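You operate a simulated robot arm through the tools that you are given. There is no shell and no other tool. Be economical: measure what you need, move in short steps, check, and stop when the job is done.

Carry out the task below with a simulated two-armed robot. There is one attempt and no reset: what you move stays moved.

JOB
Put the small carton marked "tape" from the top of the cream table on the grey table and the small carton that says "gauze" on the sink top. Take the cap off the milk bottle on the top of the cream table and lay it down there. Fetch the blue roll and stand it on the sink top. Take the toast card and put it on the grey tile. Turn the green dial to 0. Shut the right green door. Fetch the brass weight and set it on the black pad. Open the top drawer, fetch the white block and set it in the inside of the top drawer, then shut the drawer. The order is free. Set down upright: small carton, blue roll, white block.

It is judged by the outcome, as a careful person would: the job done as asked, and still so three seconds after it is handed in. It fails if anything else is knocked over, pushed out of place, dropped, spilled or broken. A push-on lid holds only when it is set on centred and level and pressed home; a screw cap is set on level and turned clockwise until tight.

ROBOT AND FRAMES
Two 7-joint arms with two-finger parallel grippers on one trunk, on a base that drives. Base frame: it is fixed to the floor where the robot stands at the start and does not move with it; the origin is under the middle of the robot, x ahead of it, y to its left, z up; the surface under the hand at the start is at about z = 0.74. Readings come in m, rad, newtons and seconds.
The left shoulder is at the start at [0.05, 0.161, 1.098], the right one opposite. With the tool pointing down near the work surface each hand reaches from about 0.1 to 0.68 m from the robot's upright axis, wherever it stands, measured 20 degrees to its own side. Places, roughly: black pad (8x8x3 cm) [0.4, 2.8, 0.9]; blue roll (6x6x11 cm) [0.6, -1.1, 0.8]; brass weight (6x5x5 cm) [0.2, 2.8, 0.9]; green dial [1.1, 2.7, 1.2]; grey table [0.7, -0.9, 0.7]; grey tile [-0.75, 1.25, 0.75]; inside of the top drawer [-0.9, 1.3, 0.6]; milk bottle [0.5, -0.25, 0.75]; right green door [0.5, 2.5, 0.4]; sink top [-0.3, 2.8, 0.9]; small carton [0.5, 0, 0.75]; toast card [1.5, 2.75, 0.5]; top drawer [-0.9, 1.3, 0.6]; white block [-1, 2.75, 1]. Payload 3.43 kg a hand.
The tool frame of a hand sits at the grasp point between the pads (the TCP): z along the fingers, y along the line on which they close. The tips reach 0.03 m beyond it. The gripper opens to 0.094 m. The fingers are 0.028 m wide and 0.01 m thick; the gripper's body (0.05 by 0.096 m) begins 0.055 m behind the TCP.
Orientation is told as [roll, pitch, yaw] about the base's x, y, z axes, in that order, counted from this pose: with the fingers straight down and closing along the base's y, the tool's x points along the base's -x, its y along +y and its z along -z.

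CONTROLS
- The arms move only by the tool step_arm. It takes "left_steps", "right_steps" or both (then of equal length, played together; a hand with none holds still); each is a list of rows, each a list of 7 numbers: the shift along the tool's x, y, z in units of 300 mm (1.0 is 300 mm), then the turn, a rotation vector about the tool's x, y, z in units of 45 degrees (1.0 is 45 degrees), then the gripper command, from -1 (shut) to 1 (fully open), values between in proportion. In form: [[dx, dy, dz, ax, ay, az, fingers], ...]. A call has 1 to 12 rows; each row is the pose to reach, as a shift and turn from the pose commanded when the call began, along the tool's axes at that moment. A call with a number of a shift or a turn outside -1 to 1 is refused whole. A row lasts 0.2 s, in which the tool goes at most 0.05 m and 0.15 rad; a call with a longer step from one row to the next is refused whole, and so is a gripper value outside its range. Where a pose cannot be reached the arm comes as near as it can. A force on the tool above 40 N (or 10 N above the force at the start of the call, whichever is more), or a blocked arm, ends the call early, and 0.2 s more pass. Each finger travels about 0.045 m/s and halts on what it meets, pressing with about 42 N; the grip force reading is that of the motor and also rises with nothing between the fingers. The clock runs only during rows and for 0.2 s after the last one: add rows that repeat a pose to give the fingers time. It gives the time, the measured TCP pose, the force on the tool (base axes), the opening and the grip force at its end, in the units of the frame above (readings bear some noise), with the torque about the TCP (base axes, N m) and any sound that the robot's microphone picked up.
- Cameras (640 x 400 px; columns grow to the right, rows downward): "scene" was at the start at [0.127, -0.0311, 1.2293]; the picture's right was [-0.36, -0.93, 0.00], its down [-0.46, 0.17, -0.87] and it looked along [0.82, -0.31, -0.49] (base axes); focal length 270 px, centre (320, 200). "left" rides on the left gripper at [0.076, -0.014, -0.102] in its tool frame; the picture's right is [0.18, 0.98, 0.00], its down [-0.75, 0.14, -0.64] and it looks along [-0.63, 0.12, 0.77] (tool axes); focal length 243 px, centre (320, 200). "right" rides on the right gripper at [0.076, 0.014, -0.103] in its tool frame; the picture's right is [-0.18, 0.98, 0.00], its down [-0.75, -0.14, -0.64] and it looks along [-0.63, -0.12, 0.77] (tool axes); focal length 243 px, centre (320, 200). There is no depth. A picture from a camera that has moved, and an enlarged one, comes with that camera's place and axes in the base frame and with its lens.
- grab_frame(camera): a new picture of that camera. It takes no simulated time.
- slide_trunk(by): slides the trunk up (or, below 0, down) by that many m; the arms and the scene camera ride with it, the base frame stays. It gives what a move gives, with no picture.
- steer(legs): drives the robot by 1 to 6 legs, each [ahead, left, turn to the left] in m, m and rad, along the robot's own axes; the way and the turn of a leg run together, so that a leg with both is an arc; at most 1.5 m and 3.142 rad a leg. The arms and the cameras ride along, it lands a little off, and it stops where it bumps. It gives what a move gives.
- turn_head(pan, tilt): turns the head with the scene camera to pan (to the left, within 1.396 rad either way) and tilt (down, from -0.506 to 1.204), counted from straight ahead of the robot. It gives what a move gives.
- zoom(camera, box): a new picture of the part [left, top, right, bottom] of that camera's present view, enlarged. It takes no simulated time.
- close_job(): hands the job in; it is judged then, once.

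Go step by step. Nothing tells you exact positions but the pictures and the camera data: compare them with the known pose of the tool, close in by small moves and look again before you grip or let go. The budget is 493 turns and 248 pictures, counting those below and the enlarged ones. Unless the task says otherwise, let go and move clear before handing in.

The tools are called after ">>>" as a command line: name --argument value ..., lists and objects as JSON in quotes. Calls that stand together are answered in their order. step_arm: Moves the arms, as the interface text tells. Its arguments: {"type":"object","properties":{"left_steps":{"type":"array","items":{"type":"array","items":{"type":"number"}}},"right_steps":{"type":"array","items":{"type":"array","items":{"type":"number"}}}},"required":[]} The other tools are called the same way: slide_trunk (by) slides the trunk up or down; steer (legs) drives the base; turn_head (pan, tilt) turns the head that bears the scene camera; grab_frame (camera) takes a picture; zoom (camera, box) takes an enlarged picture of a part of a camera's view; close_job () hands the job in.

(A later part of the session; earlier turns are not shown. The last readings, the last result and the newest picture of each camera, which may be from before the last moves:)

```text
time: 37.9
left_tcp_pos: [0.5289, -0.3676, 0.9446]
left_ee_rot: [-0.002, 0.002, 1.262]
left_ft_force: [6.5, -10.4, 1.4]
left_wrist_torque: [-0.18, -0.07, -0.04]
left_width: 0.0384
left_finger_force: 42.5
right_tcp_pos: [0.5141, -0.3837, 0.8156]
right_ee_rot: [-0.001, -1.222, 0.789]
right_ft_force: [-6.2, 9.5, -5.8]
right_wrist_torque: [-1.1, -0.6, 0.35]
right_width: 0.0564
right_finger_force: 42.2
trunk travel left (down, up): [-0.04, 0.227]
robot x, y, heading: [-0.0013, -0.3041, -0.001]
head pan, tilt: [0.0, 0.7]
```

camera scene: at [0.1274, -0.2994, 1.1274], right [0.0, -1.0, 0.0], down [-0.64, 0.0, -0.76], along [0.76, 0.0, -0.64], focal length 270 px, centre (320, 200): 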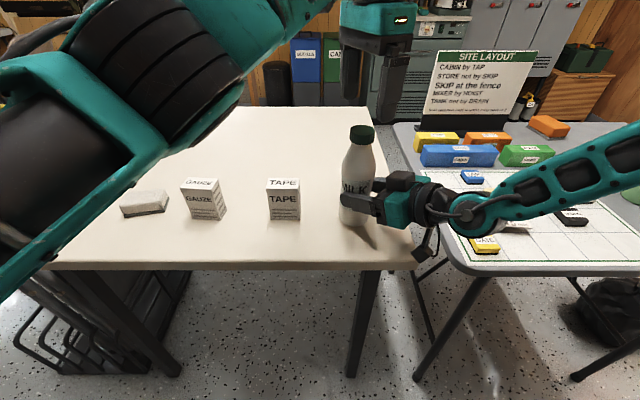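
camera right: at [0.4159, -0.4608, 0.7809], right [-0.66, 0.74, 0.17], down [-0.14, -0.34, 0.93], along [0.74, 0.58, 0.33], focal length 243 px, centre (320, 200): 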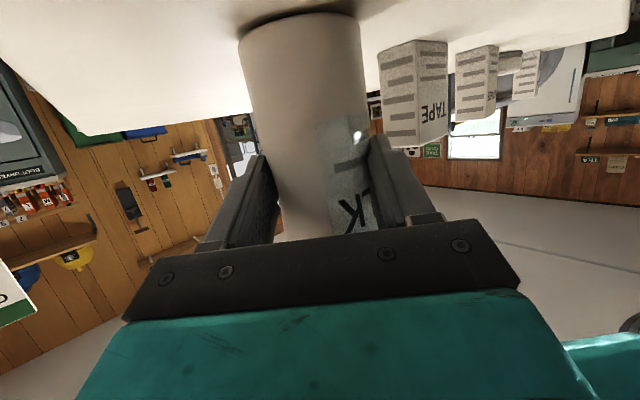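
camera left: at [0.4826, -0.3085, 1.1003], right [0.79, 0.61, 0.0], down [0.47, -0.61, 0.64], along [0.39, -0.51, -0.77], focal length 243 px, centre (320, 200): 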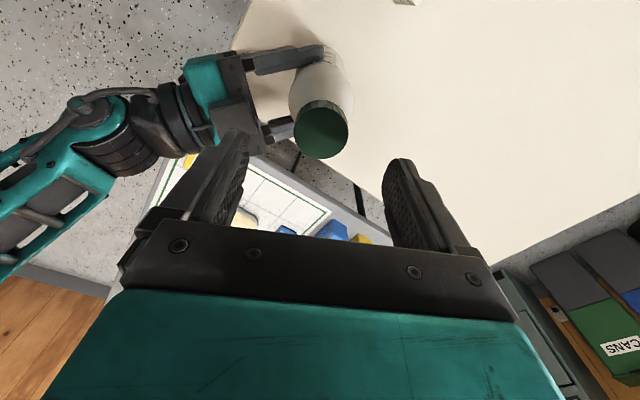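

The tool rose 11 mm during the turn. I lift and look.

>>> step_arm --left_steps '[[0, 0, -0.01, 0, 0, -0.15, -0.6], [0, 0, -0.02, 0, 0, -0.3, -0.6], [0, 0, -0.03, 0, 0, -0.3, -0.6]]'

>>> zoom --camera "scene" --box '[290, 60, 450, 260]'

```text
time: 38.7
left_tcp_pos: [0.5296, -0.3651, 0.9521]
left_ee_rot: [0.0, -0.004, 1.502]
left_ft_force: [11.2, 1.9, -4.3]
left_wrist_torque: [0.09, -0.16, 0.15]
left_width: 0.0383
left_finger_force: 42.1
right_tcp_pos: [0.5171, -0.3855, 0.8163]
right_ee_rot: [0.005, -1.226, 0.777]
right_ft_force: [-11.6, -2.6, 0.2]
right_wrist_torque: [0.25, -1.2, 0.06]
right_width: 0.0564
right_finger_force: 42.4
trunk travel left (down, up): [-0.04, 0.227]
robot x, y, heading: [0.001, -0.2997, -0.003]
head pan, tilt: [0.0, 0.7]
```

```text
2.00 times, centred on (370, 160) of scene
camera zoom: at [0.1274, -0.2994, 1.1274], right [0.0, -1.0, 0.0], down [-0.64, 0.0, -0.76], along [0.76, 0.0, -0.64], focal length 540 px, centre (220, 280)
```

zoom: 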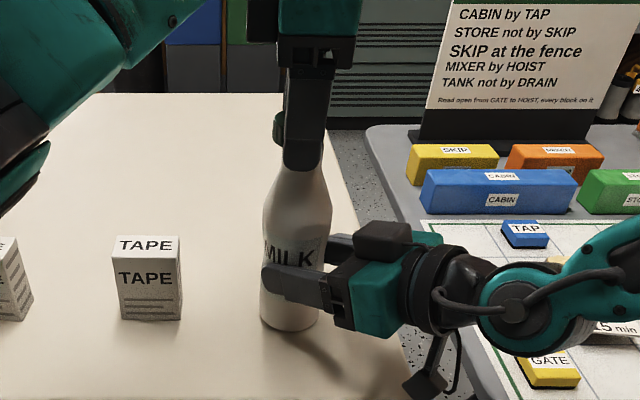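

The lift now meets little force. I lift further and check that the cap comes away while the bottle stays.

>>> step_arm --left_steps '[[0, 0, -0.03, 0, 0, 0, -0.6], [0, 0, -0.06, 0, 0, 0, -0.6], [0, 0, -0.12, 0, 0, 0, -0.6], [0, 0, -0.2, 0, 0, 0, -0.6]]'

>>> zoom --camera "scene" --box '[290, 60, 450, 260]'

>>> grab_frame --camera "right"

```text
time: 39.7
left_tcp_pos: [0.5274, -0.3671, 1.0121]
left_ee_rot: [-0.001, 0.001, 1.493]
left_ft_force: [0.0, -0.7, 0.4]
left_wrist_torque: [0.0, -0.01, 0.03]
left_width: 0.0383
left_finger_force: 42.2
right_tcp_pos: [0.5159, -0.3839, 0.8161]
right_ee_rot: [-0.001, -1.224, 0.787]
right_ft_force: [0.3, -0.7, -3.2]
right_wrist_torque: [-0.06, 0.05, -0.02]
right_width: 0.056
right_finger_force: 41.9
trunk travel left (down, up): [-0.04, 0.227]
robot x, y, heading: [0.0027, -0.3012, -0.004]
head pan, tilt: [0.0, 0.7]
```

```text
2.00 times, centred on (370, 160) of scene
camera zoom: at [0.1273, -0.2994, 1.1274], right [0.0, -1.0, 0.0], down [-0.64, 0.0, -0.76], along [0.76, 0.0, -0.64], focal length 540 px, centre (220, 280)
```

zoom: 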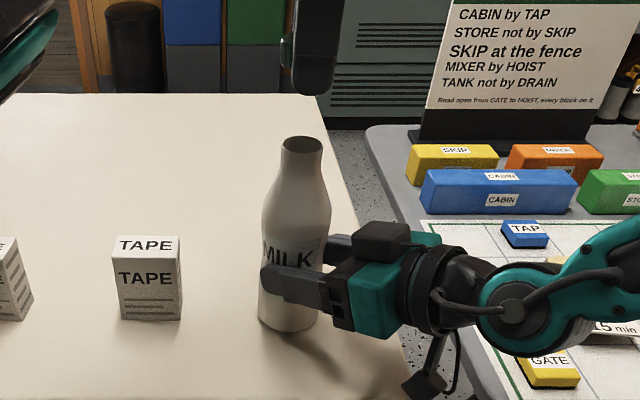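

```text
219 pictures are left
camera right: at [0.4188, -0.4609, 0.7809], right [-0.65, 0.74, 0.17], down [-0.15, -0.35, 0.93], along [0.74, 0.58, 0.33], focal length 243 px, centre (320, 200)
```

right: 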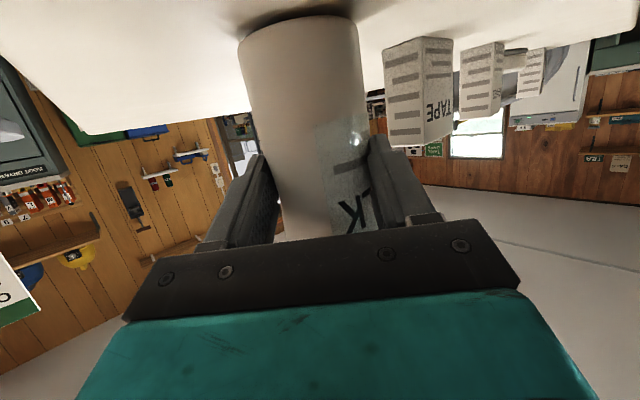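

The cap is off and in the left hand; the bottle seems a few millimetres lifted (3 N on the right hand). I move the cap hand aside first, then set the bottle down with a tiny trunk slide.

>>> step_arm --left_steps '[[-0.11, 0.035, 0, 0, 0, 0, -0.6], [-0.24, 0.07, 0, 0, 0, 0, -0.6], [-0.37, 0.1, 0, 0, 0, 0, -0.6], [-0.5, 0.13, 0, 0, 0, 0, -0.6], [-0.63, 0.16, 0, 0, 0, 0, -0.6], [-0.74, 0.18, 0, 0, 0, 0, -0.6]]'

>>> slide_trunk --by -0.003

>>> zoom --camera "right" --box '[200, 0, 420, 140]'

```text
time: 41.1
left_tcp_pos: [0.491, -0.141, 1.0119]
left_ee_rot: [0.002, 0.002, 1.492]
left_ft_force: [0.0, 0.0, 0.3]
left_wrist_torque: [0.01, 0.0, 0.01]
left_width: 0.0384
left_finger_force: 41.5
right_tcp_pos: [0.515, -0.3845, 0.8177]
right_ee_rot: [0.001, -1.224, 0.788]
right_ft_force: [-0.3, 1.0, -3.5]
right_wrist_torque: [-0.04, 0.06, 0.03]
right_width: 0.056
right_finger_force: 41.5
trunk travel left (down, up): [-0.04, 0.227]
robot x, y, heading: [0.0026, -0.3012, -0.0]
head pan, tilt: [0.0, 0.7]
```

```text
time: 41.6
left_tcp_pos: [0.4922, -0.142, 1.0095]
left_ee_rot: [0.001, 0.0, 1.494]
left_ft_force: [0.8, 0.4, -0.6]
left_wrist_torque: [0.02, -0.03, -0.02]
left_width: 0.038
left_finger_force: 42.3
right_tcp_pos: [0.5153, -0.3851, 0.8144]
right_ee_rot: [-0.001, -1.227, 0.79]
right_ft_force: [0.8, 0.4, -0.6]
right_wrist_torque: [0.09, -0.03, 0.0]
right_width: 0.0561
right_finger_force: 42.4
trunk travel left (down, up): [-0.037, 0.23]
robot x, y, heading: [-0.0012, -0.2992, 0.0]
head pan, tilt: [0.0, 0.7]
```

```text
2.86 times, centred on (310, 70) of right
camera zoom: at [0.4192, -0.4605, 0.7787], right [-0.65, 0.74, 0.17], down [-0.15, -0.35, 0.93], along [0.74, 0.58, 0.34], focal length 693 px, centre (349, 571)
```

zoom: 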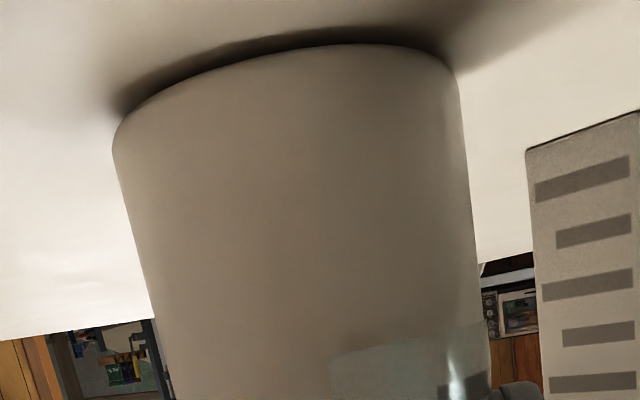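

The bottle is resting on the table. Release the right hand and back out.

>>> step_arm --right_steps '[[0, 0, 0, 0, 0, 0, 0.3], [0, 0, 0, 0, 0, 0, 0.6], [0, 0, 0, 0, 0, 0, 1], [0, 0, 0, 0, 0, 0, 1], [0.02, 0, -0.08, 0, 0, 0, 1], [0.04, 0, -0.2, 0, 0, 0, 1], [0.04, 0, -0.35, 0, 0, 0, 1], [0.04, 0, -0.45, 0, 0, 0, 1]]'

>>> grab_frame --camera "scene"

>>> grab_frame --camera "left"

```text
time: 43.4
left_tcp_pos: [0.4916, -0.1407, 1.0091]
left_ee_rot: [0.001, 0.002, 1.494]
left_ft_force: [-0.9, -0.3, -1.0]
left_wrist_torque: [0.0, -0.03, 0.01]
left_width: 0.0385
left_finger_force: 42.2
right_tcp_pos: [0.4219, -0.4774, 0.8491]
right_ee_rot: [-0.004, -1.225, 0.79]
right_ft_force: [0.3, 0.2, -1.0]
right_wrist_torque: [0.01, 0.04, 0.01]
right_width: 0.0939
right_finger_force: 0.0
trunk travel left (down, up): [-0.037, 0.23]
robot x, y, heading: [-0.0043, -0.3051, -0.004]
head pan, tilt: [0.0, 0.7]
```

```text
217 pictures are left
camera scene: at [0.127, -0.2994, 1.1245], right [0.0, -1.0, 0.0], down [-0.64, 0.0, -0.77], along [0.77, 0.0, -0.64], focal length 270 px, centre (320, 200)
```

scene: 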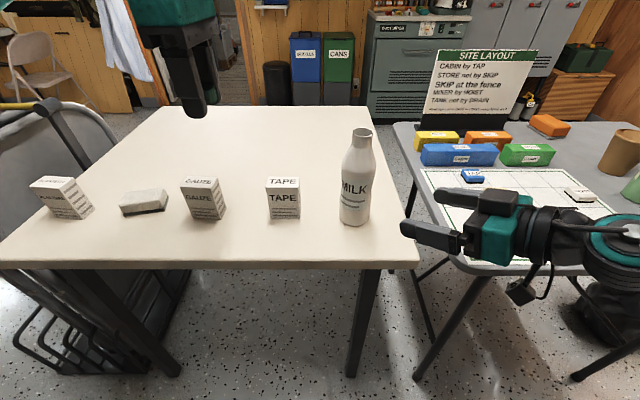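

```text
216 pictures are left
camera left: at [0.5, -0.2194, 1.1115], right [-0.99, -0.11, 0.0], down [-0.08, 0.76, 0.64], along [-0.07, 0.64, -0.77], focal length 243 px, centre (320, 200)
```

left: 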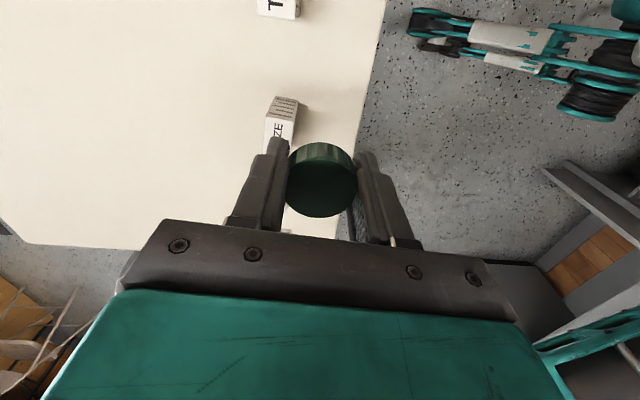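

The bottle stands free. Now lower the cap at (0.475,−0.145), in the clear strip in front of the cartons.

>>> step_arm --left_steps '[[0, 0.02, 0.15, 0, 0, 0, -0.6], [0, 0.04, 0.3, 0, 0, 0, -0.6], [0, 0.055, 0.45, 0, 0, 0, -0.6], [0, 0.055, 0.58, 0, 0, 0, -0.6], [0, 0.055, 0.69, 0, 0, 0, -0.6]]'

>>> zoom --camera "scene" --box '[150, 120, 350, 270]'

```text
time: 44.6
left_tcp_pos: [0.4755, -0.1415, 0.8013]
left_ee_rot: [0.0, 0.0, 1.493]
left_ft_force: [-0.3, -1.0, 0.6]
left_wrist_torque: [0.02, 0.0, 0.01]
left_width: 0.0382
left_finger_force: 42.1
right_tcp_pos: [0.423, -0.4767, 0.8486]
right_ee_rot: [0.0, -1.222, 0.788]
right_ft_force: [0.1, 0.6, -0.5]
right_wrist_torque: [0.02, 0.0, -0.01]
right_width: 0.094
right_finger_force: 0.0
trunk travel left (down, up): [-0.037, 0.23]
robot x, y, heading: [-0.0017, -0.3011, -0.0]
head pan, tilt: [0.0, 0.7]
```

```text
2.67 times, centred on (250, 195) of scene
camera zoom: at [0.1272, -0.2993, 1.1245], right [0.0, -1.0, 0.0], down [-0.64, 0.0, -0.76], along [0.76, 0.0, -0.64], focal length 720 px, centre (507, 213)
```

zoom: 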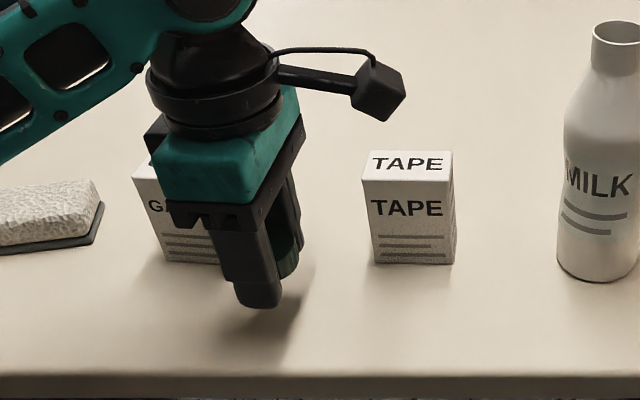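

Clear of both cartons. Lower the last bit and let go.

>>> step_arm --left_steps '[[0, 0, 0.05, 0, 0, 0, -0.6], [0, 0, 0.085, 0, 0, 0, -0.6], [0, 0, 0.098, 0, 0, 0, -0.6]]'

>>> zoom --camera "scene" --box '[150, 120, 350, 270]'

```text
time: 45.4
left_tcp_pos: [0.4764, -0.1416, 0.7734]
left_ee_rot: [0.0, -0.002, 1.494]
left_ft_force: [0.2, -0.9, -0.3]
left_wrist_torque: [0.0, 0.01, 0.0]
left_width: 0.0381
left_finger_force: 41.8
right_tcp_pos: [0.4225, -0.4772, 0.848]
right_ee_rot: [-0.002, -1.224, 0.788]
right_ft_force: [0.1, -0.6, -0.4]
right_wrist_torque: [-0.04, 0.01, 0.0]
right_width: 0.0944
right_finger_force: 0.1
trunk travel left (down, up): [-0.037, 0.23]
robot x, y, heading: [-0.0035, -0.3033, -0.001]
head pan, tilt: [0.0, 0.7]
```

```text
2.67 times, centred on (250, 195) of scene
camera zoom: at [0.1272, -0.2994, 1.1245], right [0.0, -1.0, 0.0], down [-0.64, 0.0, -0.76], along [0.76, 0.0, -0.64], focal length 720 px, centre (507, 213)
```

zoom: 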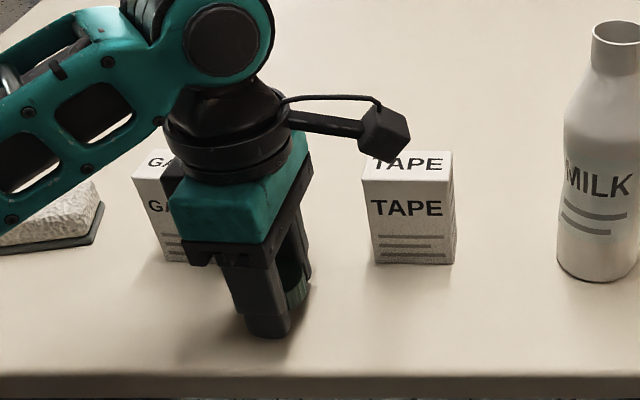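

>>> step_arm --left_steps '[[0, 0, 0.007, 0, 0, 0, -0.6], [0, 0, 0.014, 0, 0, 0, -0.6], [0, 0, 0.02, 0, 0, 0, -0.6]]'

```text
time: 46.2
left_tcp_pos: [0.4754, -0.1403, 0.769]
left_ee_rot: [-0.008, 0.001, 1.494]
left_ft_force: [-2.1, 3.8, 23.5]
left_wrist_torque: [0.26, 0.63, -0.27]
left_width: 0.038
left_finger_force: 41.6
right_tcp_pos: [0.4221, -0.4776, 0.8499]
right_ee_rot: [-0.003, -1.226, 0.789]
right_ft_force: [0.5, 0.6, -0.1]
right_wrist_torque: [-0.03, 0.0, -0.02]
right_width: 0.094
right_finger_force: 0.0
trunk travel left (down, up): [-0.037, 0.23]
robot x, y, heading: [0.0029, -0.3001, -0.0]
head pan, tilt: [0.0, 0.7]
```

Contact with the table. Let go gently and rise.

>>> step_arm --left_steps '[[0, 0, -0.008, 0, 0, 0, -0.6], [0, 0, -0.008, 0, 0, 0, 0.1], [0, 0, -0.008, 0, 0, 0, 0.4], [0, 0, -0.008, 0, 0, 0, 0.4], [0, 0, -0.15, 0, 0, 0, 0.4], [0, 0, -0.3, 0, 0, 0, 0.4], [0, 0, -0.45, 0, 0, 0, 0.6], [0, 0, -0.6, 0, 0, 0, 0.8]]'

>>> grab_frame --camera "scene"

```text
time: 48.0
left_tcp_pos: [0.4772, -0.1403, 0.9472]
left_ee_rot: [0.002, -0.001, 1.493]
left_ft_force: [0.5, -0.2, 0.2]
left_wrist_torque: [0.01, -0.03, 0.03]
left_width: 0.0846
left_finger_force: 0.0
right_tcp_pos: [0.423, -0.4755, 0.8487]
right_ee_rot: [0.001, -1.225, 0.787]
right_ft_force: [0.4, -0.4, -0.9]
right_wrist_torque: [-0.02, 0.03, 0.03]
right_width: 0.094
right_finger_force: 0.1
trunk travel left (down, up): [-0.037, 0.23]
robot x, y, heading: [0.0025, -0.3025, 0.001]
head pan, tilt: [0.0, 0.7]
```

```text
213 pictures are left
camera scene: at [0.1271, -0.2995, 1.1244], right [0.0, -1.0, 0.0], down [-0.64, 0.0, -0.77], along [0.77, 0.0, -0.64], focal length 270 px, centre (320, 200)
```

scene: 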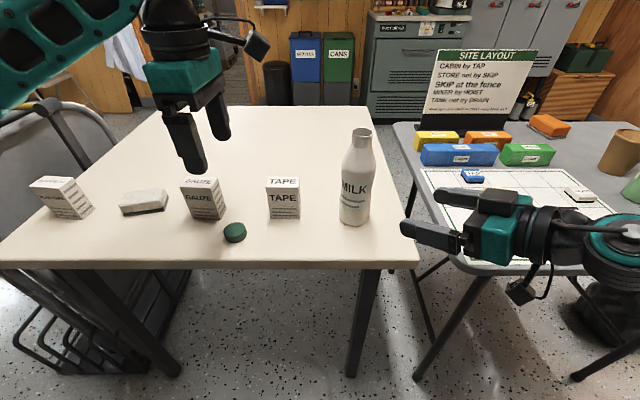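

The cap lies on the table. Next the left hand goes above the gauze carton, turning its yaw back to 0, and the right hand returns upright.

>>> step_arm --left_steps '[[-0.05, -0.03, -0.03, 0, 0, 0.17, 1], [-0.1, -0.06, -0.06, 0, 0, 0.34, 1], [-0.15, -0.09, -0.1, 0, 0, 0.51, 1], [-0.2, -0.12, -0.15, 0, 0, 0.68, 1], [-0.25, -0.15, -0.15, 0, 0, 0.85, 1], [-0.28, -0.18, -0.15, 0, 0, 1, 1]]' --right_steps '[[-0.05, 0, -0.1, 0, 0, 0, 1], [-0.12, 0, -0.2, 0, 0, 0, 1], [-0.25, 0, -0.25, 0, 0, 0, 1], [-0.38, 0, -0.28, 0, 0, 0, 1], [-0.5, 0, -0.3, 0, 0, 0, 1], [-0.6, 0, -0.3, 0, 0, 0, 1]]'

>>> step_arm --left_steps '[[0, 0, 0, 0, 0, 0.17, 1], [0, 0, 0, 0, 0, 0.34, 1], [0, 0, 0, 0, 0, 0.51, 1], [0, 0, 0, 0, 0, 0.68, 1], [0, 0, 0, 0, 0, 0.8, 1], [0, 0, 0, 0, 0, 0.9, 1]]' --right_steps '[[0, 0, 0, 0, 0.17, 0, 1], [0, 0, 0, 0, 0.34, 0, 1], [0, 0, 0, 0, 0.51, 0, 1], [0, 0, 0, 0, 0.68, 0, 1], [0, 0, 0, 0, 0.85, 0, 1], [0, 0, 0, 0, 1, 0, 1]]'

>>> step_arm --right_steps '[[0, 0, 0, 0, 0.17, 0, 1], [0, 0, 0, 0, 0.34, 0, 1], [0, 0, 0, 0, 0.5, 0, 1], [0, 0, 0, 0, 0.56, 0, 1]]'

>>> step_arm --right_steps '[[0, 0, 0, 0, 0, 0.17, 1], [0, 0, 0, 0, 0, 0.34, 1], [0, 0, 0, 0, 0, 0.51, 1], [0, 0, 0, 0, 0, 0.68, 1], [0, 0, 0, 0, 0, 0.85, 1], [0, 0, 0, 0, 0, 1, 1]]'

>>> grab_frame --camera "left"

>>> grab_frame --camera "scene"

```text
time: 49.4
left_tcp_pos: [0.5363, -0.0617, 0.9907]
left_ee_rot: [0.001, 0.0, 0.707]
left_ft_force: [0.0, -0.7, 0.2]
left_wrist_torque: [-0.03, -0.02, 0.01]
left_width: 0.094
left_finger_force: 0.0
right_tcp_pos: [0.4062, -0.4926, 1.0487]
right_ee_rot: [-0.001, -1.226, 0.788]
right_ft_force: [-1.3, -0.3, 0.4]
right_wrist_torque: [0.01, -0.03, -0.02]
right_width: 0.0939
right_finger_force: 0.1
trunk travel left (down, up): [-0.037, 0.23]
robot x, y, heading: [-0.002, -0.2977, 0.002]
head pan, tilt: [0.0, 0.7]
```

```text
time: 50.8
left_tcp_pos: [0.5346, -0.0605, 0.9919]
left_ee_rot: [0.0, 0.0, -0.001]
left_ft_force: [0.1, 0.2, -0.3]
left_wrist_torque: [0.03, -0.02, 0.0]
left_width: 0.0939
left_finger_force: 0.1
right_tcp_pos: [0.4061, -0.4941, 1.0492]
right_ee_rot: [-0.001, -0.435, 0.784]
right_ft_force: [-0.3, 0.5, 0.9]
right_wrist_torque: [0.0, -0.02, 0.0]
right_width: 0.094
right_finger_force: 0.0
trunk travel left (down, up): [-0.037, 0.23]
robot x, y, heading: [-0.0006, -0.302, -0.002]
head pan, tilt: [0.0, 0.7]
```

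```text
time: 51.8
left_tcp_pos: [0.5359, -0.0623, 0.9921]
left_ee_rot: [0.002, -0.001, 0.002]
left_ft_force: [0.5, 0.5, 0.0]
left_wrist_torque: [-0.01, -0.02, 0.0]
left_width: 0.0941
left_finger_force: 0.1
right_tcp_pos: [0.4072, -0.5106, 1.0492]
right_ee_rot: [0.002, 0.001, 0.789]
right_ft_force: [-0.3, 0.4, -0.4]
right_wrist_torque: [0.0, 0.03, 0.02]
right_width: 0.0938
right_finger_force: 0.1
right hand out of reach, approached as far as the arm can: row 3, 4
trunk travel left (down, up): [-0.037, 0.23]
robot x, y, heading: [-0.0006, -0.3011, -0.005]
head pan, tilt: [0.0, 0.7]
```

```text
time: 53.2
left_tcp_pos: [0.5369, -0.0612, 0.992]
left_ee_rot: [0.001, -0.001, 0.0]
left_ft_force: [0.2, -0.4, -0.3]
left_wrist_torque: [0.0, -0.02, -0.04]
left_width: 0.0941
left_finger_force: 0.1
right_tcp_pos: [0.4085, -0.7207, 1.0229]
right_ee_rot: [0.035, -0.002, 0.052]
right_ft_force: [-0.1, 0.6, -0.1]
right_wrist_torque: [-0.02, 0.0, 0.0]
right_width: 0.094
right_finger_force: 0.1
right hand out of reach, approached as far as the arm can: row 1, 2, 3, 4, 5, 6
trunk travel left (down, up): [-0.037, 0.23]
robot x, y, heading: [0.0029, -0.3005, -0.001]
head pan, tilt: [0.0, 0.7]
```

```text
212 pictures are left
camera left: at [0.4596, -0.0759, 1.094], right [-0.19, 0.98, 0.0], down [0.75, 0.14, 0.64], along [0.63, 0.12, -0.77], focal length 243 px, centre (320, 200)
```

left: 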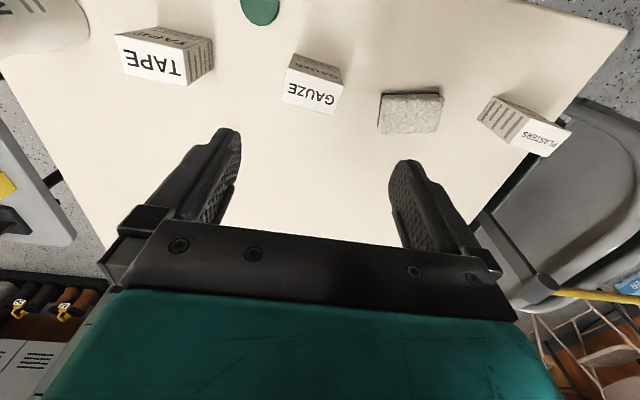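

```text
211 pictures are left
camera scene: at [0.1272, -0.2993, 1.1245], right [0.0, -1.0, 0.0], down [-0.64, 0.0, -0.76], along [0.76, 0.0, -0.64], focal length 270 px, centre (320, 200)
```

scene: 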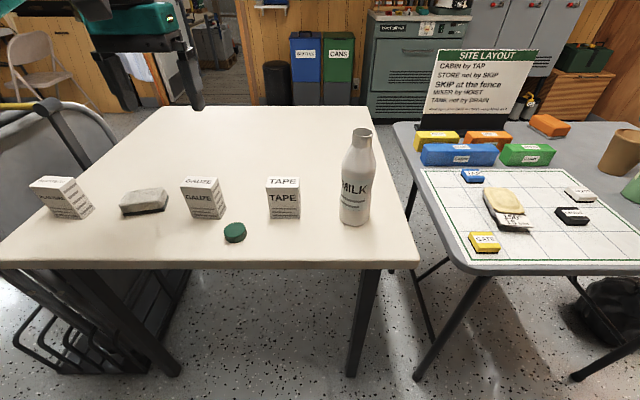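

I need the gauze carton's orientation; zoom in.

>>> zoom --camera "left" --box '[250, 30, 380, 130]'

>>> zoom --camera "scene" --box '[160, 160, 320, 260]'

```text
4.00 times, centred on (315, 80) of left
camera zoom: at [0.4596, -0.0759, 1.094], right [-0.19, 0.98, 0.0], down [0.75, 0.14, 0.64], along [0.63, 0.12, -0.77], focal length 970 px, centre (340, 680)
```

zoom: 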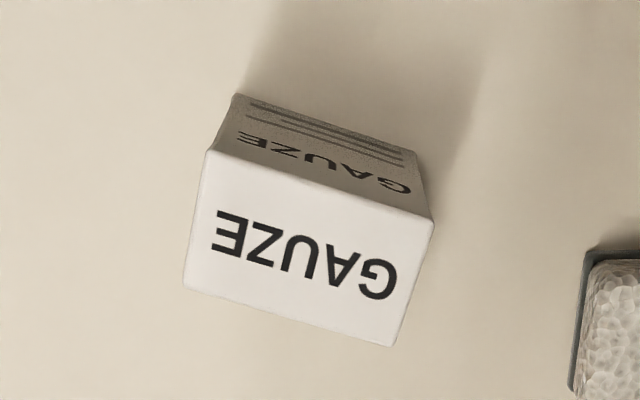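

```text
4.00 times, centred on (240, 210) of scene
camera zoom: at [0.1272, -0.2993, 1.1245], right [0.0, -1.0, 0.0], down [-0.64, 0.0, -0.76], along [0.76, 0.0, -0.64], focal length 1080 px, centre (640, 160)
```

zoom: 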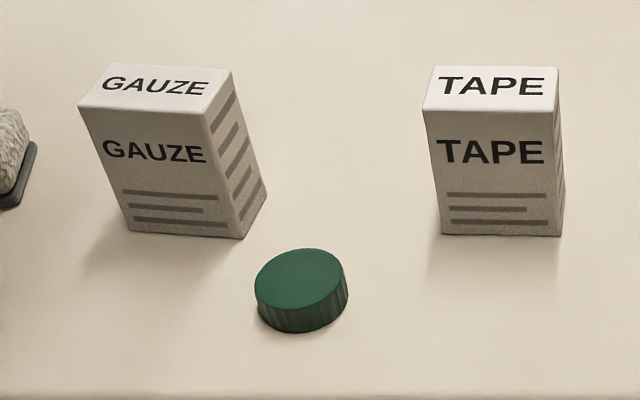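

Gauze carton: 6 × 3.5 cm top, centre (0.540,−0.0695), turned about −5°. Descend with the left hand and grip across its 6 cm.

>>> step_arm --left_steps '[[-0.012, -0.027, 0.15, 0, 0, 0.1, 1], [-0.012, -0.027, 0.3, 0, 0, 0.1, 1], [-0.012, -0.027, 0.42, 0, 0, 0.1, 1]]'

>>> grab_frame --camera "left"

```text
time: 54.0
left_tcp_pos: [0.5397, -0.0692, 0.865]
left_ee_rot: [-0.002, -0.002, -0.078]
left_ft_force: [0.0, -0.2, 0.1]
left_wrist_torque: [0.01, 0.02, 0.01]
left_width: 0.094
left_finger_force: 0.1
right_tcp_pos: [0.41, -0.7191, 1.0228]
right_ee_rot: [0.036, -0.001, 0.052]
right_ft_force: [0.5, 0.1, 0.2]
right_wrist_torque: [0.01, 0.02, 0.03]
right_width: 0.094
right_finger_force: 0.1
trunk travel left (down, up): [-0.037, 0.23]
robot x, y, heading: [0.0035, -0.3006, 0.0]
head pan, tilt: [0.0, 0.7]
```

```text
208 pictures are left
camera left: at [0.4625, -0.078, 0.9673], right [-0.11, 0.99, 0.0], down [0.76, 0.08, 0.64], along [0.64, 0.07, -0.77], focal length 243 px, centre (320, 200)
```

left: 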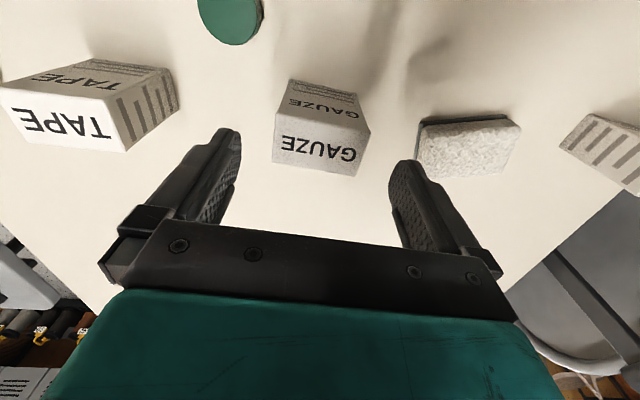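

Clear on both sides. Go down and close.

>>> step_arm --left_steps '[[0, 0.005, 0.12, 0, 0, 0, 1], [0, 0.005, 0.227, 0, 0, 0, 1], [0, 0.005, 0.227, 0, 0, 0, 0.4], [0, 0.005, 0.227, 0, 0, 0, 0], [0, 0.005, 0.227, 0, 0, 0, 0], [0, 0.005, 0.227, 0, 0, 0, 0]]'

>>> step_arm --left_steps '[[0, 0, -0.1, 0, 0, 0, 0], [0, 0, -0.25, 0, 0, 0, 0], [0, 0, -0.4, 0, 0, 0, 0], [0, 0, -0.55, 0, 0, 0, 0], [0, 0, -0.7, 0, 0, 0, 0]]'

>>> grab_frame --camera "left"

>>> grab_frame --camera "right"

```text
time: 55.4
left_tcp_pos: [0.5407, -0.0685, 0.7956]
left_ee_rot: [-0.001, 0.001, -0.077]
left_ft_force: [-0.3, 0.0, -0.1]
left_wrist_torque: [-0.01, 0.04, -0.01]
left_width: 0.0654
left_finger_force: 41.7
right_tcp_pos: [0.4092, -0.7197, 1.023]
right_ee_rot: [0.036, -0.003, 0.053]
right_ft_force: [-0.9, 0.0, -0.8]
right_wrist_torque: [-0.01, -0.03, 0.03]
right_width: 0.0937
right_finger_force: 0.1
trunk travel left (down, up): [-0.037, 0.23]
robot x, y, heading: [-0.0023, -0.2998, -0.001]
head pan, tilt: [0.0, 0.7]
```

```text
time: 56.6
left_tcp_pos: [0.5389, -0.0688, 1.0088]
left_ee_rot: [-0.002, 0.0, -0.076]
left_ft_force: [-0.1, 0.1, 0.0]
left_wrist_torque: [0.01, 0.0, 0.01]
left_width: 0.0652
left_finger_force: 42.0
right_tcp_pos: [0.407, -0.7197, 1.0222]
right_ee_rot: [0.036, -0.002, 0.052]
right_ft_force: [-0.5, 0.4, 0.5]
right_wrist_torque: [-0.02, 0.0, -0.03]
right_width: 0.0941
right_finger_force: 0.1
trunk travel left (down, up): [-0.037, 0.23]
robot x, y, heading: [-0.0021, -0.2993, 0.006]
head pan, tilt: [0.0, 0.7]
```

```text
207 pictures are left
camera left: at [0.4619, -0.077, 1.1113], right [-0.11, 0.99, 0.0], down [0.76, 0.08, 0.64], along [0.64, 0.07, -0.77], focal length 243 px, centre (320, 200)
```

left: 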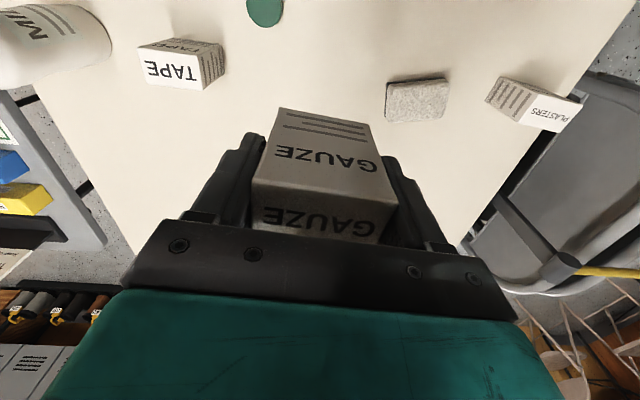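

```text
206 pictures are left
camera right: at [0.3315, -0.7125, 1.1264], right [0.13, 0.99, 0.04], down [0.76, -0.12, 0.64], along [0.64, -0.06, -0.77], focal length 243 px, centre (320, 200)
```

right: 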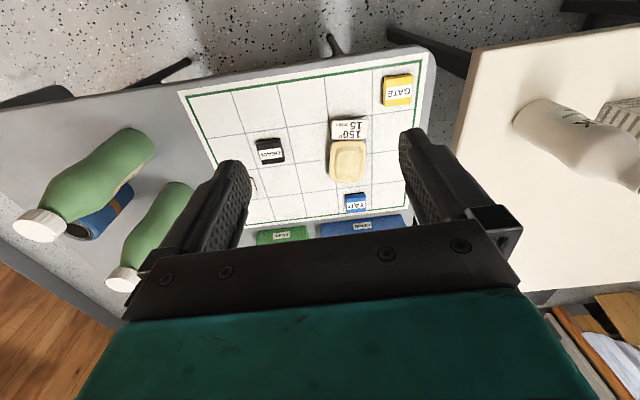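

Gauze is held and raised. Next I shift the base left 0.15 m so the right hand can reach the tape carton comfortably.

>>> steer --legs '[[0, 0.15, 0]]'

>>> step_arm --right_steps '[[-0.07, 0.15, 0, 0, 0, 0.06, 1], [-0.14, 0.3, 0, 0, 0, 0.06, 1], [-0.21, 0.45, 0, 0, 0, 0.06, 1], [-0.28, 0.6, 0, 0, 0, 0.06, 1], [-0.35, 0.75, 0, 0, 0, 0.06, 1], [-0.42, 0.9, 0, 0, 0, 0.06, 1], [-0.42, 1.0, 0, 0, 0, 0.06, 1]]' --left_steps '[[0, 0.1, 0, 0, 0, 0, 0], [0, 0.2, 0, 0, 0, 0, 0], [0.1, 0.3, 0, 0, 0, 0, 0], [0.2, 0.4, 0, 0, 0, 0, 0], [0.3, 0.5, 0, 0, 0, 0, 0], [0.4, 0.6, 0, 0, 0, 0, 0], [0.45, 0.65, 0, 0, 0, 0, 0]]'

>>> grab_frame --camera "right"

```text
time: 58.5
left_tcp_pos: [0.5401, 0.0788, 1.0088]
left_ee_rot: [0.0, -0.001, -0.079]
left_ft_force: [0.0, -0.3, -0.3]
left_wrist_torque: [0.05, -0.01, -0.02]
left_width: 0.0655
left_finger_force: 42.2
right_tcp_pos: [0.4085, -0.5716, 1.0222]
right_ee_rot: [0.035, -0.002, 0.05]
right_ft_force: [-0.2, 0.1, 0.0]
right_wrist_torque: [0.0, 0.0, -0.01]
right_width: 0.0938
right_finger_force: 0.1
trunk travel left (down, up): [-0.037, 0.23]
robot x, y, heading: [-0.0011, -0.1499, -0.0]
head pan, tilt: [0.0, 0.7]
```

```text
time: 60.1
left_tcp_pos: [0.4195, 0.2843, 1.007]
left_ee_rot: [0.0, 0.0, -0.08]
left_ft_force: [0.2, 0.5, -0.3]
left_wrist_torque: [0.02, 0.01, 0.0]
left_width: 0.0655
left_finger_force: 42.2
right_tcp_pos: [0.4606, -0.5821, 1.0206]
right_ee_rot: [0.037, 0.001, 0.009]
right_ft_force: [0.8, -0.1, -0.6]
right_wrist_torque: [0.01, -0.03, 0.01]
right_width: 0.0938
right_finger_force: 0.1
right hand out of reach, approached as far as the arm can: row 1, 2, 3, 4, 5, 6, 7
trunk travel left (down, up): [-0.037, 0.23]
robot x, y, heading: [-0.0017, -0.1491, -0.001]
head pan, tilt: [0.0, 0.7]
```

```text
205 pictures are left
camera right: at [0.3836, -0.5718, 1.1245], right [0.18, 0.98, 0.04], down [0.75, -0.16, 0.64], along [0.63, -0.08, -0.77], focal length 243 px, centre (320, 200)
```

right: 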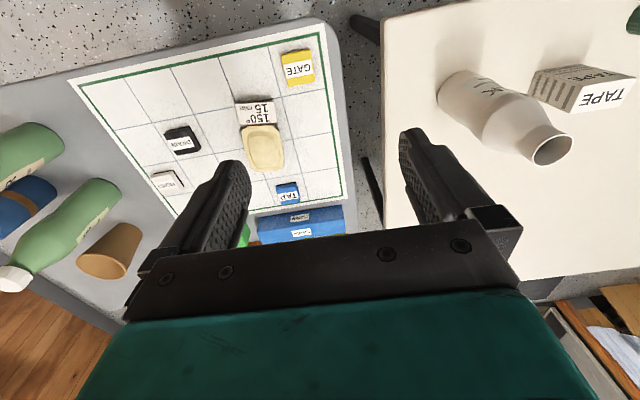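

The right arm is near a joint limit since the trunk is low and the hand relatively high. I raise the trunk back and lower the hand, then try again.

>>> slide_trunk --by 0.088

>>> step_arm --right_steps '[[0, 0, 0.1, 0, 0, 0, 1], [0, 0, 0.2, 0, 0, 0, 1], [0, 0, 0.3, 0, 0, 0, 1]]'

>>> step_arm --right_steps '[[0, 0.1, 0, 0, 0, 0, 1], [0, 0.2, 0, 0, 0, 0, 1], [0, 0.3, 0, 0, 0, 0, 1], [0, 0.4, 0, 0, 0, 0, 1]]'

```text
time: 61.4
left_tcp_pos: [0.4211, 0.2839, 1.095]
left_ee_rot: [0.001, 0.003, -0.079]
left_ft_force: [0.1, 0.2, -0.3]
left_wrist_torque: [0.02, -0.02, 0.03]
left_width: 0.0653
left_finger_force: 41.9
right_tcp_pos: [0.4599, -0.5819, 1.1077]
right_ee_rot: [0.039, 0.0, 0.009]
right_ft_force: [-0.9, -0.5, -1.3]
right_wrist_torque: [0.04, 0.0, 0.02]
right_width: 0.0939
right_finger_force: 0.0
trunk travel left (down, up): [-0.125, 0.142]
robot x, y, heading: [0.0015, -0.1546, -0.002]
head pan, tilt: [0.0, 0.7]
```

```text
time: 62.2
left_tcp_pos: [0.4213, 0.2845, 1.0958]
left_ee_rot: [0.0, -0.001, -0.079]
left_ft_force: [-0.7, -0.6, -0.2]
left_wrist_torque: [-0.01, 0.0, 0.02]
left_width: 0.0653
left_finger_force: 41.8
right_tcp_pos: [0.4593, -0.5774, 1.0191]
right_ee_rot: [0.038, 0.0, 0.009]
right_ft_force: [0.0, -0.1, -0.7]
right_wrist_torque: [0.03, -0.02, 0.02]
right_width: 0.094
right_finger_force: 0.1
trunk travel left (down, up): [-0.125, 0.142]
robot x, y, heading: [0.0014, -0.1524, 0.002]
head pan, tilt: [0.0, 0.7]
```

```text
time: 63.2
left_tcp_pos: [0.4201, 0.2842, 1.095]
left_ee_rot: [0.0, 0.0, -0.077]
left_ft_force: [0.2, -0.1, -0.5]
left_wrist_torque: [-0.03, -0.01, -0.03]
left_width: 0.0655
left_finger_force: 41.6
right_tcp_pos: [0.4596, -0.5775, 1.0191]
right_ee_rot: [0.038, 0.0, 0.008]
right_ft_force: [0.5, -0.6, -0.4]
right_wrist_torque: [-0.02, 0.0, -0.01]
right_width: 0.0939
right_finger_force: 0.1
right hand out of reach, approached as far as the arm can: row 1, 2, 3, 4
trunk travel left (down, up): [-0.125, 0.142]
robot x, y, heading: [0.001, -0.1508, 0.0]
head pan, tilt: [0.0, 0.7]
```

The right arm is stuck at a joint limit in this elbow posture. I try turning the yaw to +45° while moving left, then unwinding.

>>> step_arm --right_steps '[[0, 0, 0, 0, 0, -0.17, 1], [0.02, 0.1, 0, 0, 0, -0.34, 1], [0.04, 0.2, 0, 0, 0, -0.51, 1], [0.08, 0.3, 0, 0, 0, -0.68, 1], [0.12, 0.4, 0, 0, 0, -0.85, 1], [0.16, 0.5, 0, 0, 0, -1, 1], [0.16, 0.6, 0, 0, 0, -1, 1]]'

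>>> step_arm --right_steps '[[0, 0, 0, 0, 0, 0.17, 1], [0, 0, 0, 0, 0, 0.34, 1], [0, 0, 0, 0, 0, 0.5, 1]]'

>>> grab_frame --camera "scene"

```text
time: 64.8
left_tcp_pos: [0.4204, 0.2834, 1.0955]
left_ee_rot: [-0.001, 0.0, -0.08]
left_ft_force: [-0.4, -0.2, -0.7]
left_wrist_torque: [0.01, -0.01, -0.01]
left_width: 0.0654
left_finger_force: 42.2
right_tcp_pos: [0.4088, -0.3982, 1.0275]
right_ee_rot: [0.027, -0.027, 0.794]
right_ft_force: [0.1, 0.3, -0.6]
right_wrist_torque: [-0.02, -0.01, 0.02]
right_width: 0.0939
right_finger_force: 0.1
trunk travel left (down, up): [-0.125, 0.142]
robot x, y, heading: [0.0011, -0.1562, 0.004]
head pan, tilt: [0.0, 0.7]
```

```text
time: 65.6
left_tcp_pos: [0.4207, 0.2839, 1.0963]
left_ee_rot: [-0.001, -0.001, -0.077]
left_ft_force: [-0.9, 1.3, 0.0]
left_wrist_torque: [0.0, -0.02, 0.01]
left_width: 0.0654
left_finger_force: 41.8
right_tcp_pos: [0.4122, -0.4612, 1.031]
right_ee_rot: [0.053, -0.017, 0.415]
right_ft_force: [-0.8, -0.9, 0.4]
right_wrist_torque: [0.0, 0.03, 0.02]
right_width: 0.0939
right_finger_force: 0.1
right hand out of reach, approached as far as the arm can: row 2, 3
trunk travel left (down, up): [-0.125, 0.142]
robot x, y, heading: [0.0036, -0.1504, 0.0]
head pan, tilt: [0.0, 0.7]
```

```text
204 pictures are left
camera scene: at [0.1273, -0.1514, 1.2125], right [0.0, -1.0, 0.0], down [-0.64, 0.0, -0.76], along [0.76, 0.0, -0.64], focal length 270 px, centre (320, 200)
```

scene: 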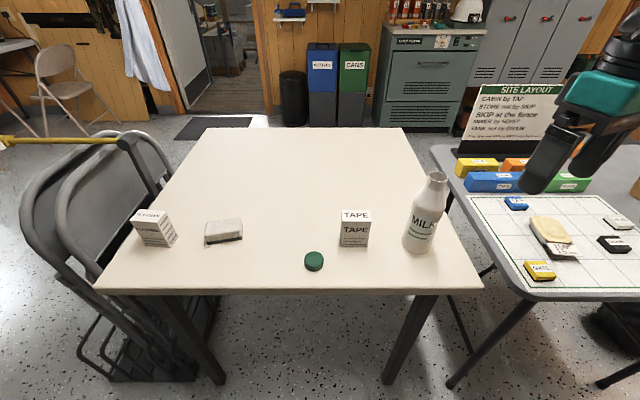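

I'll repeat the earlier pitch-forward/back cycle at the original height to get the arm back to its good posture.

>>> step_arm --right_steps '[[0, 0, 0.03, 0, 0, -0.17, 1], [0, 0.05, 0.06, 0, 0, -0.34, 1], [0, 0.1, 0.1, 0, 0, -0.48, 1]]'

>>> step_arm --right_steps '[[0, 0, 0, 0, -0.17, 0, 1], [0, 0, 0, 0, -0.34, 0, 1], [0, 0, 0, 0, -0.51, 0, 1], [0, 0, 0, 0, -0.68, 0, 1], [0, 0, 0, 0, -0.85, 0, 1], [0, 0, 0, 0, -1, 0, 1]]'

>>> step_arm --right_steps '[[0, 0, 0, 0, -0.17, 0, 1], [0, 0, 0, 0, -0.34, 0, 1], [0, 0, 0, 0, -0.5, 0, 1]]'

>>> step_arm --right_steps '[[0, 0, 0, 0, 0.17, 0, 1], [0, 0, 0, 0, 0.34, 0, 1], [0, 0, 0, 0, 0.51, 0, 1], [0, 0, 0, 0, 0.68, 0, 1], [0, 0, 0, 0, 0.85, 0, 1], [0, 0, 0, 0, 1, 0, 1]]'

>>> step_arm --right_steps '[[0, 0, 0, 0, 0.17, 0, 1], [0, 0, 0, 0, 0.34, 0, 1], [0, 0, 0, 0, 0.5, 0, 1]]'

>>> step_arm --right_steps '[[0, 0, 0, 0, 0, 0.17, 1], [0, 0, 0, 0, 0, 0.34, 1], [0, 0, 0, 0, 0, 0.5, 1]]'

```text
time: 66.4
left_tcp_pos: [0.42, 0.2833, 1.096]
left_ee_rot: [0.0, -0.001, -0.078]
left_ft_force: [-0.4, -0.7, -1.5]
left_wrist_torque: [0.0, 0.01, -0.02]
left_width: 0.0654
left_finger_force: 42.2
right_tcp_pos: [0.4008, -0.4332, 1.0019]
right_ee_rot: [0.026, -0.029, 0.778]
right_ft_force: [0.7, 0.0, 0.2]
right_wrist_torque: [0.02, 0.05, 0.01]
right_width: 0.094
right_finger_force: 0.0
trunk travel left (down, up): [-0.125, 0.142]
robot x, y, heading: [0.0026, -0.1496, 0.005]
head pan, tilt: [0.0, 0.7]
```

```text
time: 67.8
left_tcp_pos: [0.4205, 0.2841, 1.0955]
left_ee_rot: [-0.001, -0.001, -0.078]
left_ft_force: [-0.1, 0.1, -0.7]
left_wrist_torque: [0.01, -0.02, 0.0]
left_width: 0.0652
left_finger_force: 41.8
right_tcp_pos: [0.4003, -0.4336, 1.0036]
right_ee_rot: [0.039, -0.815, 0.751]
right_ft_force: [-0.4, -0.3, 0.4]
right_wrist_torque: [0.01, 0.0, -0.02]
right_width: 0.0939
right_finger_force: 0.1
trunk travel left (down, up): [-0.125, 0.142]
robot x, y, heading: [0.001, -0.1555, -0.001]
head pan, tilt: [0.0, 0.7]
```

```text
time: 68.6
left_tcp_pos: [0.4206, 0.2849, 1.096]
left_ee_rot: [0.001, 0.0, -0.078]
left_ft_force: [-0.4, 0.4, -1.1]
left_wrist_torque: [0.03, -0.01, -0.01]
left_width: 0.0653
left_finger_force: 42.5
right_tcp_pos: [0.4003, -0.4323, 1.003]
right_ee_rot: [0.075, -1.204, 0.708]
right_ft_force: [0.0, -0.5, 0.8]
right_wrist_torque: [-0.01, 0.0, 0.0]
right_width: 0.094
right_finger_force: 0.1
trunk travel left (down, up): [-0.125, 0.142]
robot x, y, heading: [-0.0015, -0.1522, -0.0]
head pan, tilt: [0.0, 0.7]
```

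```text
time: 70.0
left_tcp_pos: [0.4203, 0.2845, 1.0951]
left_ee_rot: [0.001, 0.0, -0.078]
left_ft_force: [0.2, 0.6, -0.1]
left_wrist_torque: [-0.01, -0.03, 0.0]
left_width: 0.0651
left_finger_force: 41.8
right_tcp_pos: [0.3989, -0.4335, 1.002]
right_ee_rot: [0.031, -0.416, 0.764]
right_ft_force: [-0.6, -0.1, -0.1]
right_wrist_torque: [0.0, 0.02, 0.0]
right_width: 0.0938
right_finger_force: 0.0
trunk travel left (down, up): [-0.125, 0.142]
robot x, y, heading: [0.0024, -0.149, -0.004]
head pan, tilt: [0.0, 0.7]
```

```text
time: 70.8
left_tcp_pos: [0.4206, 0.2829, 1.0955]
left_ee_rot: [0.0, 0.0, -0.079]
left_ft_force: [-0.3, -0.4, 0.0]
left_wrist_torque: [-0.02, -0.02, 0.02]
left_width: 0.0653
left_finger_force: 41.5
right_tcp_pos: [0.3991, -0.4336, 1.0037]
right_ee_rot: [0.027, -0.025, 0.776]
right_ft_force: [0.1, 1.2, -0.4]
right_wrist_torque: [0.01, 0.04, 0.0]
right_width: 0.0938
right_finger_force: 0.1
trunk travel left (down, up): [-0.125, 0.142]
robot x, y, heading: [0.0018, -0.1521, -0.003]
head pan, tilt: [0.0, 0.7]
```

```text
time: 71.6
left_tcp_pos: [0.4198, 0.2831, 1.0951]
left_ee_rot: [0.002, -0.001, -0.078]
left_ft_force: [-0.2, 0.4, -0.4]
left_wrist_torque: [-0.03, 0.0, 0.01]
left_width: 0.0651
left_finger_force: 41.9
right_tcp_pos: [0.4034, -0.4701, 1.0048]
right_ee_rot: [0.047, -0.017, 0.394]
right_ft_force: [0.2, -0.3, 0.0]
right_wrist_torque: [0.02, 0.02, -0.02]
right_width: 0.0937
right_finger_force: 0.0
right hand out of reach, approached as far as the arm can: row 2, 3
trunk travel left (down, up): [-0.125, 0.142]
robot x, y, heading: [0.002, -0.1537, 0.0]
head pan, tilt: [0.0, 0.7]
```

Let me look at the arm's posture.

>>> turn_head --pan -0.8 --tilt 0.4

>>> grab_frame --camera "scene"

>>> turn_head --pan 0.8 --tilt 0.4

>>> grab_frame --camera "scene"

```text
time: 72.7
left_tcp_pos: [0.4207, 0.2834, 1.0957]
left_ee_rot: [0.0, 0.0, -0.08]
left_ft_force: [0.7, -0.5, -0.4]
left_wrist_torque: [0.03, -0.01, 0.0]
left_width: 0.0654
left_finger_force: 42.3
right_tcp_pos: [0.4036, -0.4706, 1.006]
right_ee_rot: [0.047, -0.019, 0.396]
right_ft_force: [0.5, -0.3, 0.4]
right_wrist_torque: [0.0, -0.01, 0.0]
right_width: 0.0941
right_finger_force: 0.1
trunk travel left (down, up): [-0.125, 0.142]
robot x, y, heading: [-0.0035, -0.1549, -0.004]
head pan, tilt: [-0.799, 0.4]
```

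```text
203 pictures are left
camera scene: at [0.1069, -0.2176, 1.2393], right [-0.72, -0.7, 0.0], down [-0.27, 0.28, -0.92], along [0.64, -0.66, -0.39], focal length 270 px, centre (320, 200)
```

scene: 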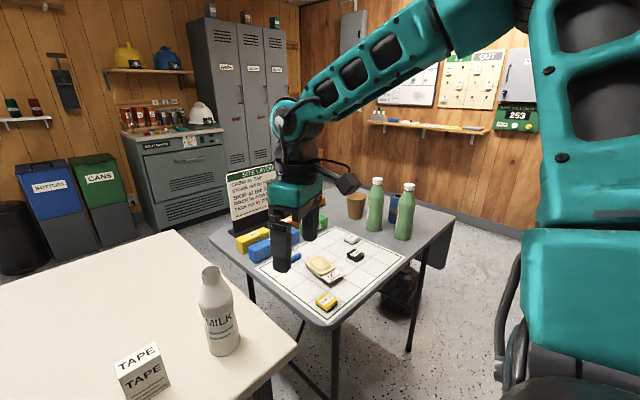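

```text
time: 74.4
left_tcp_pos: [0.4207, 0.284, 1.0958]
left_ee_rot: [-0.001, -0.001, -0.08]
left_ft_force: [0.3, 0.0, -1.0]
left_wrist_torque: [-0.01, -0.02, -0.02]
left_width: 0.0653
left_finger_force: 41.6
right_tcp_pos: [0.4036, -0.4705, 1.0073]
right_ee_rot: [0.048, -0.016, 0.394]
right_ft_force: [0.3, 0.6, 0.5]
right_wrist_torque: [-0.01, 0.01, 0.04]
right_width: 0.0939
right_finger_force: 0.1
trunk travel left (down, up): [-0.125, 0.142]
robot x, y, heading: [0.0016, -0.148, -0.001]
head pan, tilt: [0.799, 0.4]
```

```text
202 pictures are left
camera scene: at [0.107, -0.0849, 1.2393], right [0.72, -0.7, 0.0], down [-0.27, -0.28, -0.92], along [0.64, 0.66, -0.39], focal length 270 px, centre (320, 200)
```

scene: 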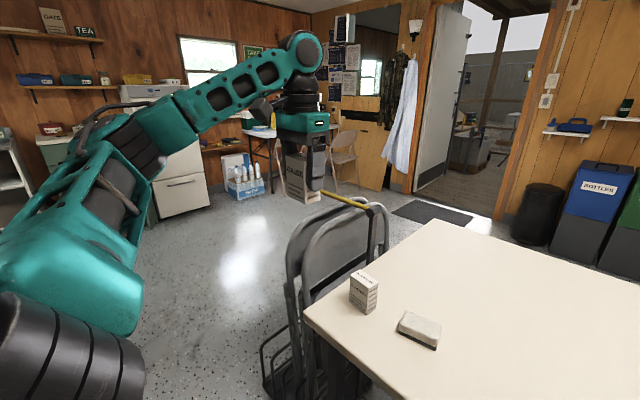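

Both arms have similar mirrored postures; the right simply can't unwind yaw here. I'll grasp the tape with yaw ≈ +90° instead (closing along x, across its thin side).

>>> step_arm --right_steps '[[-0.05, 0.08, -0.08, 0, 0, -0.17, 1], [-0.15, 0.19, -0.1, 0, 0, -0.34, 1], [-0.25, 0.31, -0.1, 0, 0, -0.51, 1], [-0.36, 0.43, -0.1, 0, 0, -0.68, 1], [-0.46, 0.55, -0.1, 0, 0, -0.85, 1], [-0.566, 0.667, -0.1, 0, 0, -1, 1]]'

>>> step_arm --right_steps '[[0, 0, 0, 0, 0, -0.17, 1], [0, 0, 0, 0, 0, -0.34, 1], [0, 0, 0, 0, 0, -0.48, 1]]'

>>> turn_head --pan 0 --tilt 0.7

>>> grab_frame --camera "right"

```text
time: 75.8
left_tcp_pos: [0.42, 0.2836, 1.0952]
left_ee_rot: [0.0, 0.0, -0.079]
left_ft_force: [-0.5, -0.1, 0.5]
left_wrist_torque: [-0.01, 0.01, -0.01]
left_width: 0.0656
left_finger_force: 42.1
right_tcp_pos: [0.4581, -0.277, 1.0388]
right_ee_rot: [0.014, -0.036, 1.172]
right_ft_force: [-0.4, 0.1, 0.9]
right_wrist_torque: [-0.02, -0.01, -0.01]
right_width: 0.0939
right_finger_force: 0.0
right hand out of reach, approached as far as the arm can: row 3, 4, 5, 6
trunk travel left (down, up): [-0.125, 0.142]
robot x, y, heading: [0.003, -0.1532, 0.001]
head pan, tilt: [0.799, 0.4]
```

```text
time: 76.6
left_tcp_pos: [0.4202, 0.2835, 1.0963]
left_ee_rot: [0.0, 0.001, -0.078]
left_ft_force: [1.2, -0.3, -0.6]
left_wrist_torque: [0.02, 0.0, -0.01]
left_width: 0.0653
left_finger_force: 42.1
right_tcp_pos: [0.457, -0.2788, 1.0383]
right_ee_rot: [0.001, -0.038, 1.548]
right_ft_force: [-0.2, 0.1, 0.8]
right_wrist_torque: [0.03, 0.01, 0.0]
right_width: 0.0939
right_finger_force: 0.1
trunk travel left (down, up): [-0.125, 0.142]
robot x, y, heading: [0.0007, -0.1504, -0.001]
head pan, tilt: [0.799, 0.4]
```

```text
time: 77.7
left_tcp_pos: [0.4215, 0.284, 1.0969]
left_ee_rot: [0.001, -0.002, -0.079]
left_ft_force: [0.0, -0.6, 0.0]
left_wrist_torque: [0.0, 0.0, -0.01]
left_width: 0.0654
left_finger_force: 42.4
right_tcp_pos: [0.4582, -0.2772, 1.039]
right_ee_rot: [0.001, -0.037, 1.547]
right_ft_force: [0.7, 0.0, -0.8]
right_wrist_torque: [-0.01, -0.01, -0.02]
right_width: 0.0941
right_finger_force: 0.1
trunk travel left (down, up): [-0.125, 0.142]
robot x, y, heading: [-0.0004, -0.1549, 0.001]
head pan, tilt: [0.0, 0.7]
```

```text
201 pictures are left
camera right: at [0.4411, -0.3573, 1.1394], right [-0.98, 0.21, 0.01], down [0.16, 0.72, 0.67], along [0.13, 0.66, -0.74], focal length 243 px, centre (320, 200)
```

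right: 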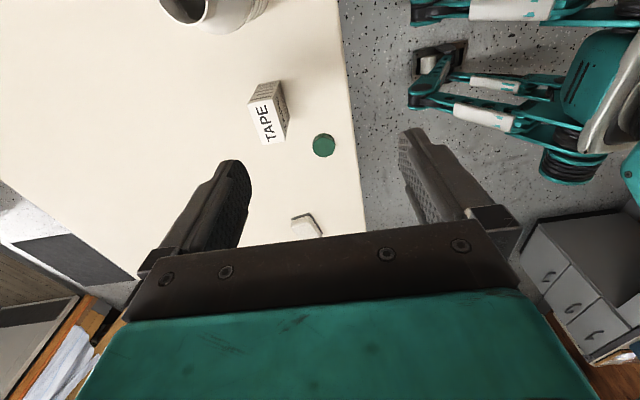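

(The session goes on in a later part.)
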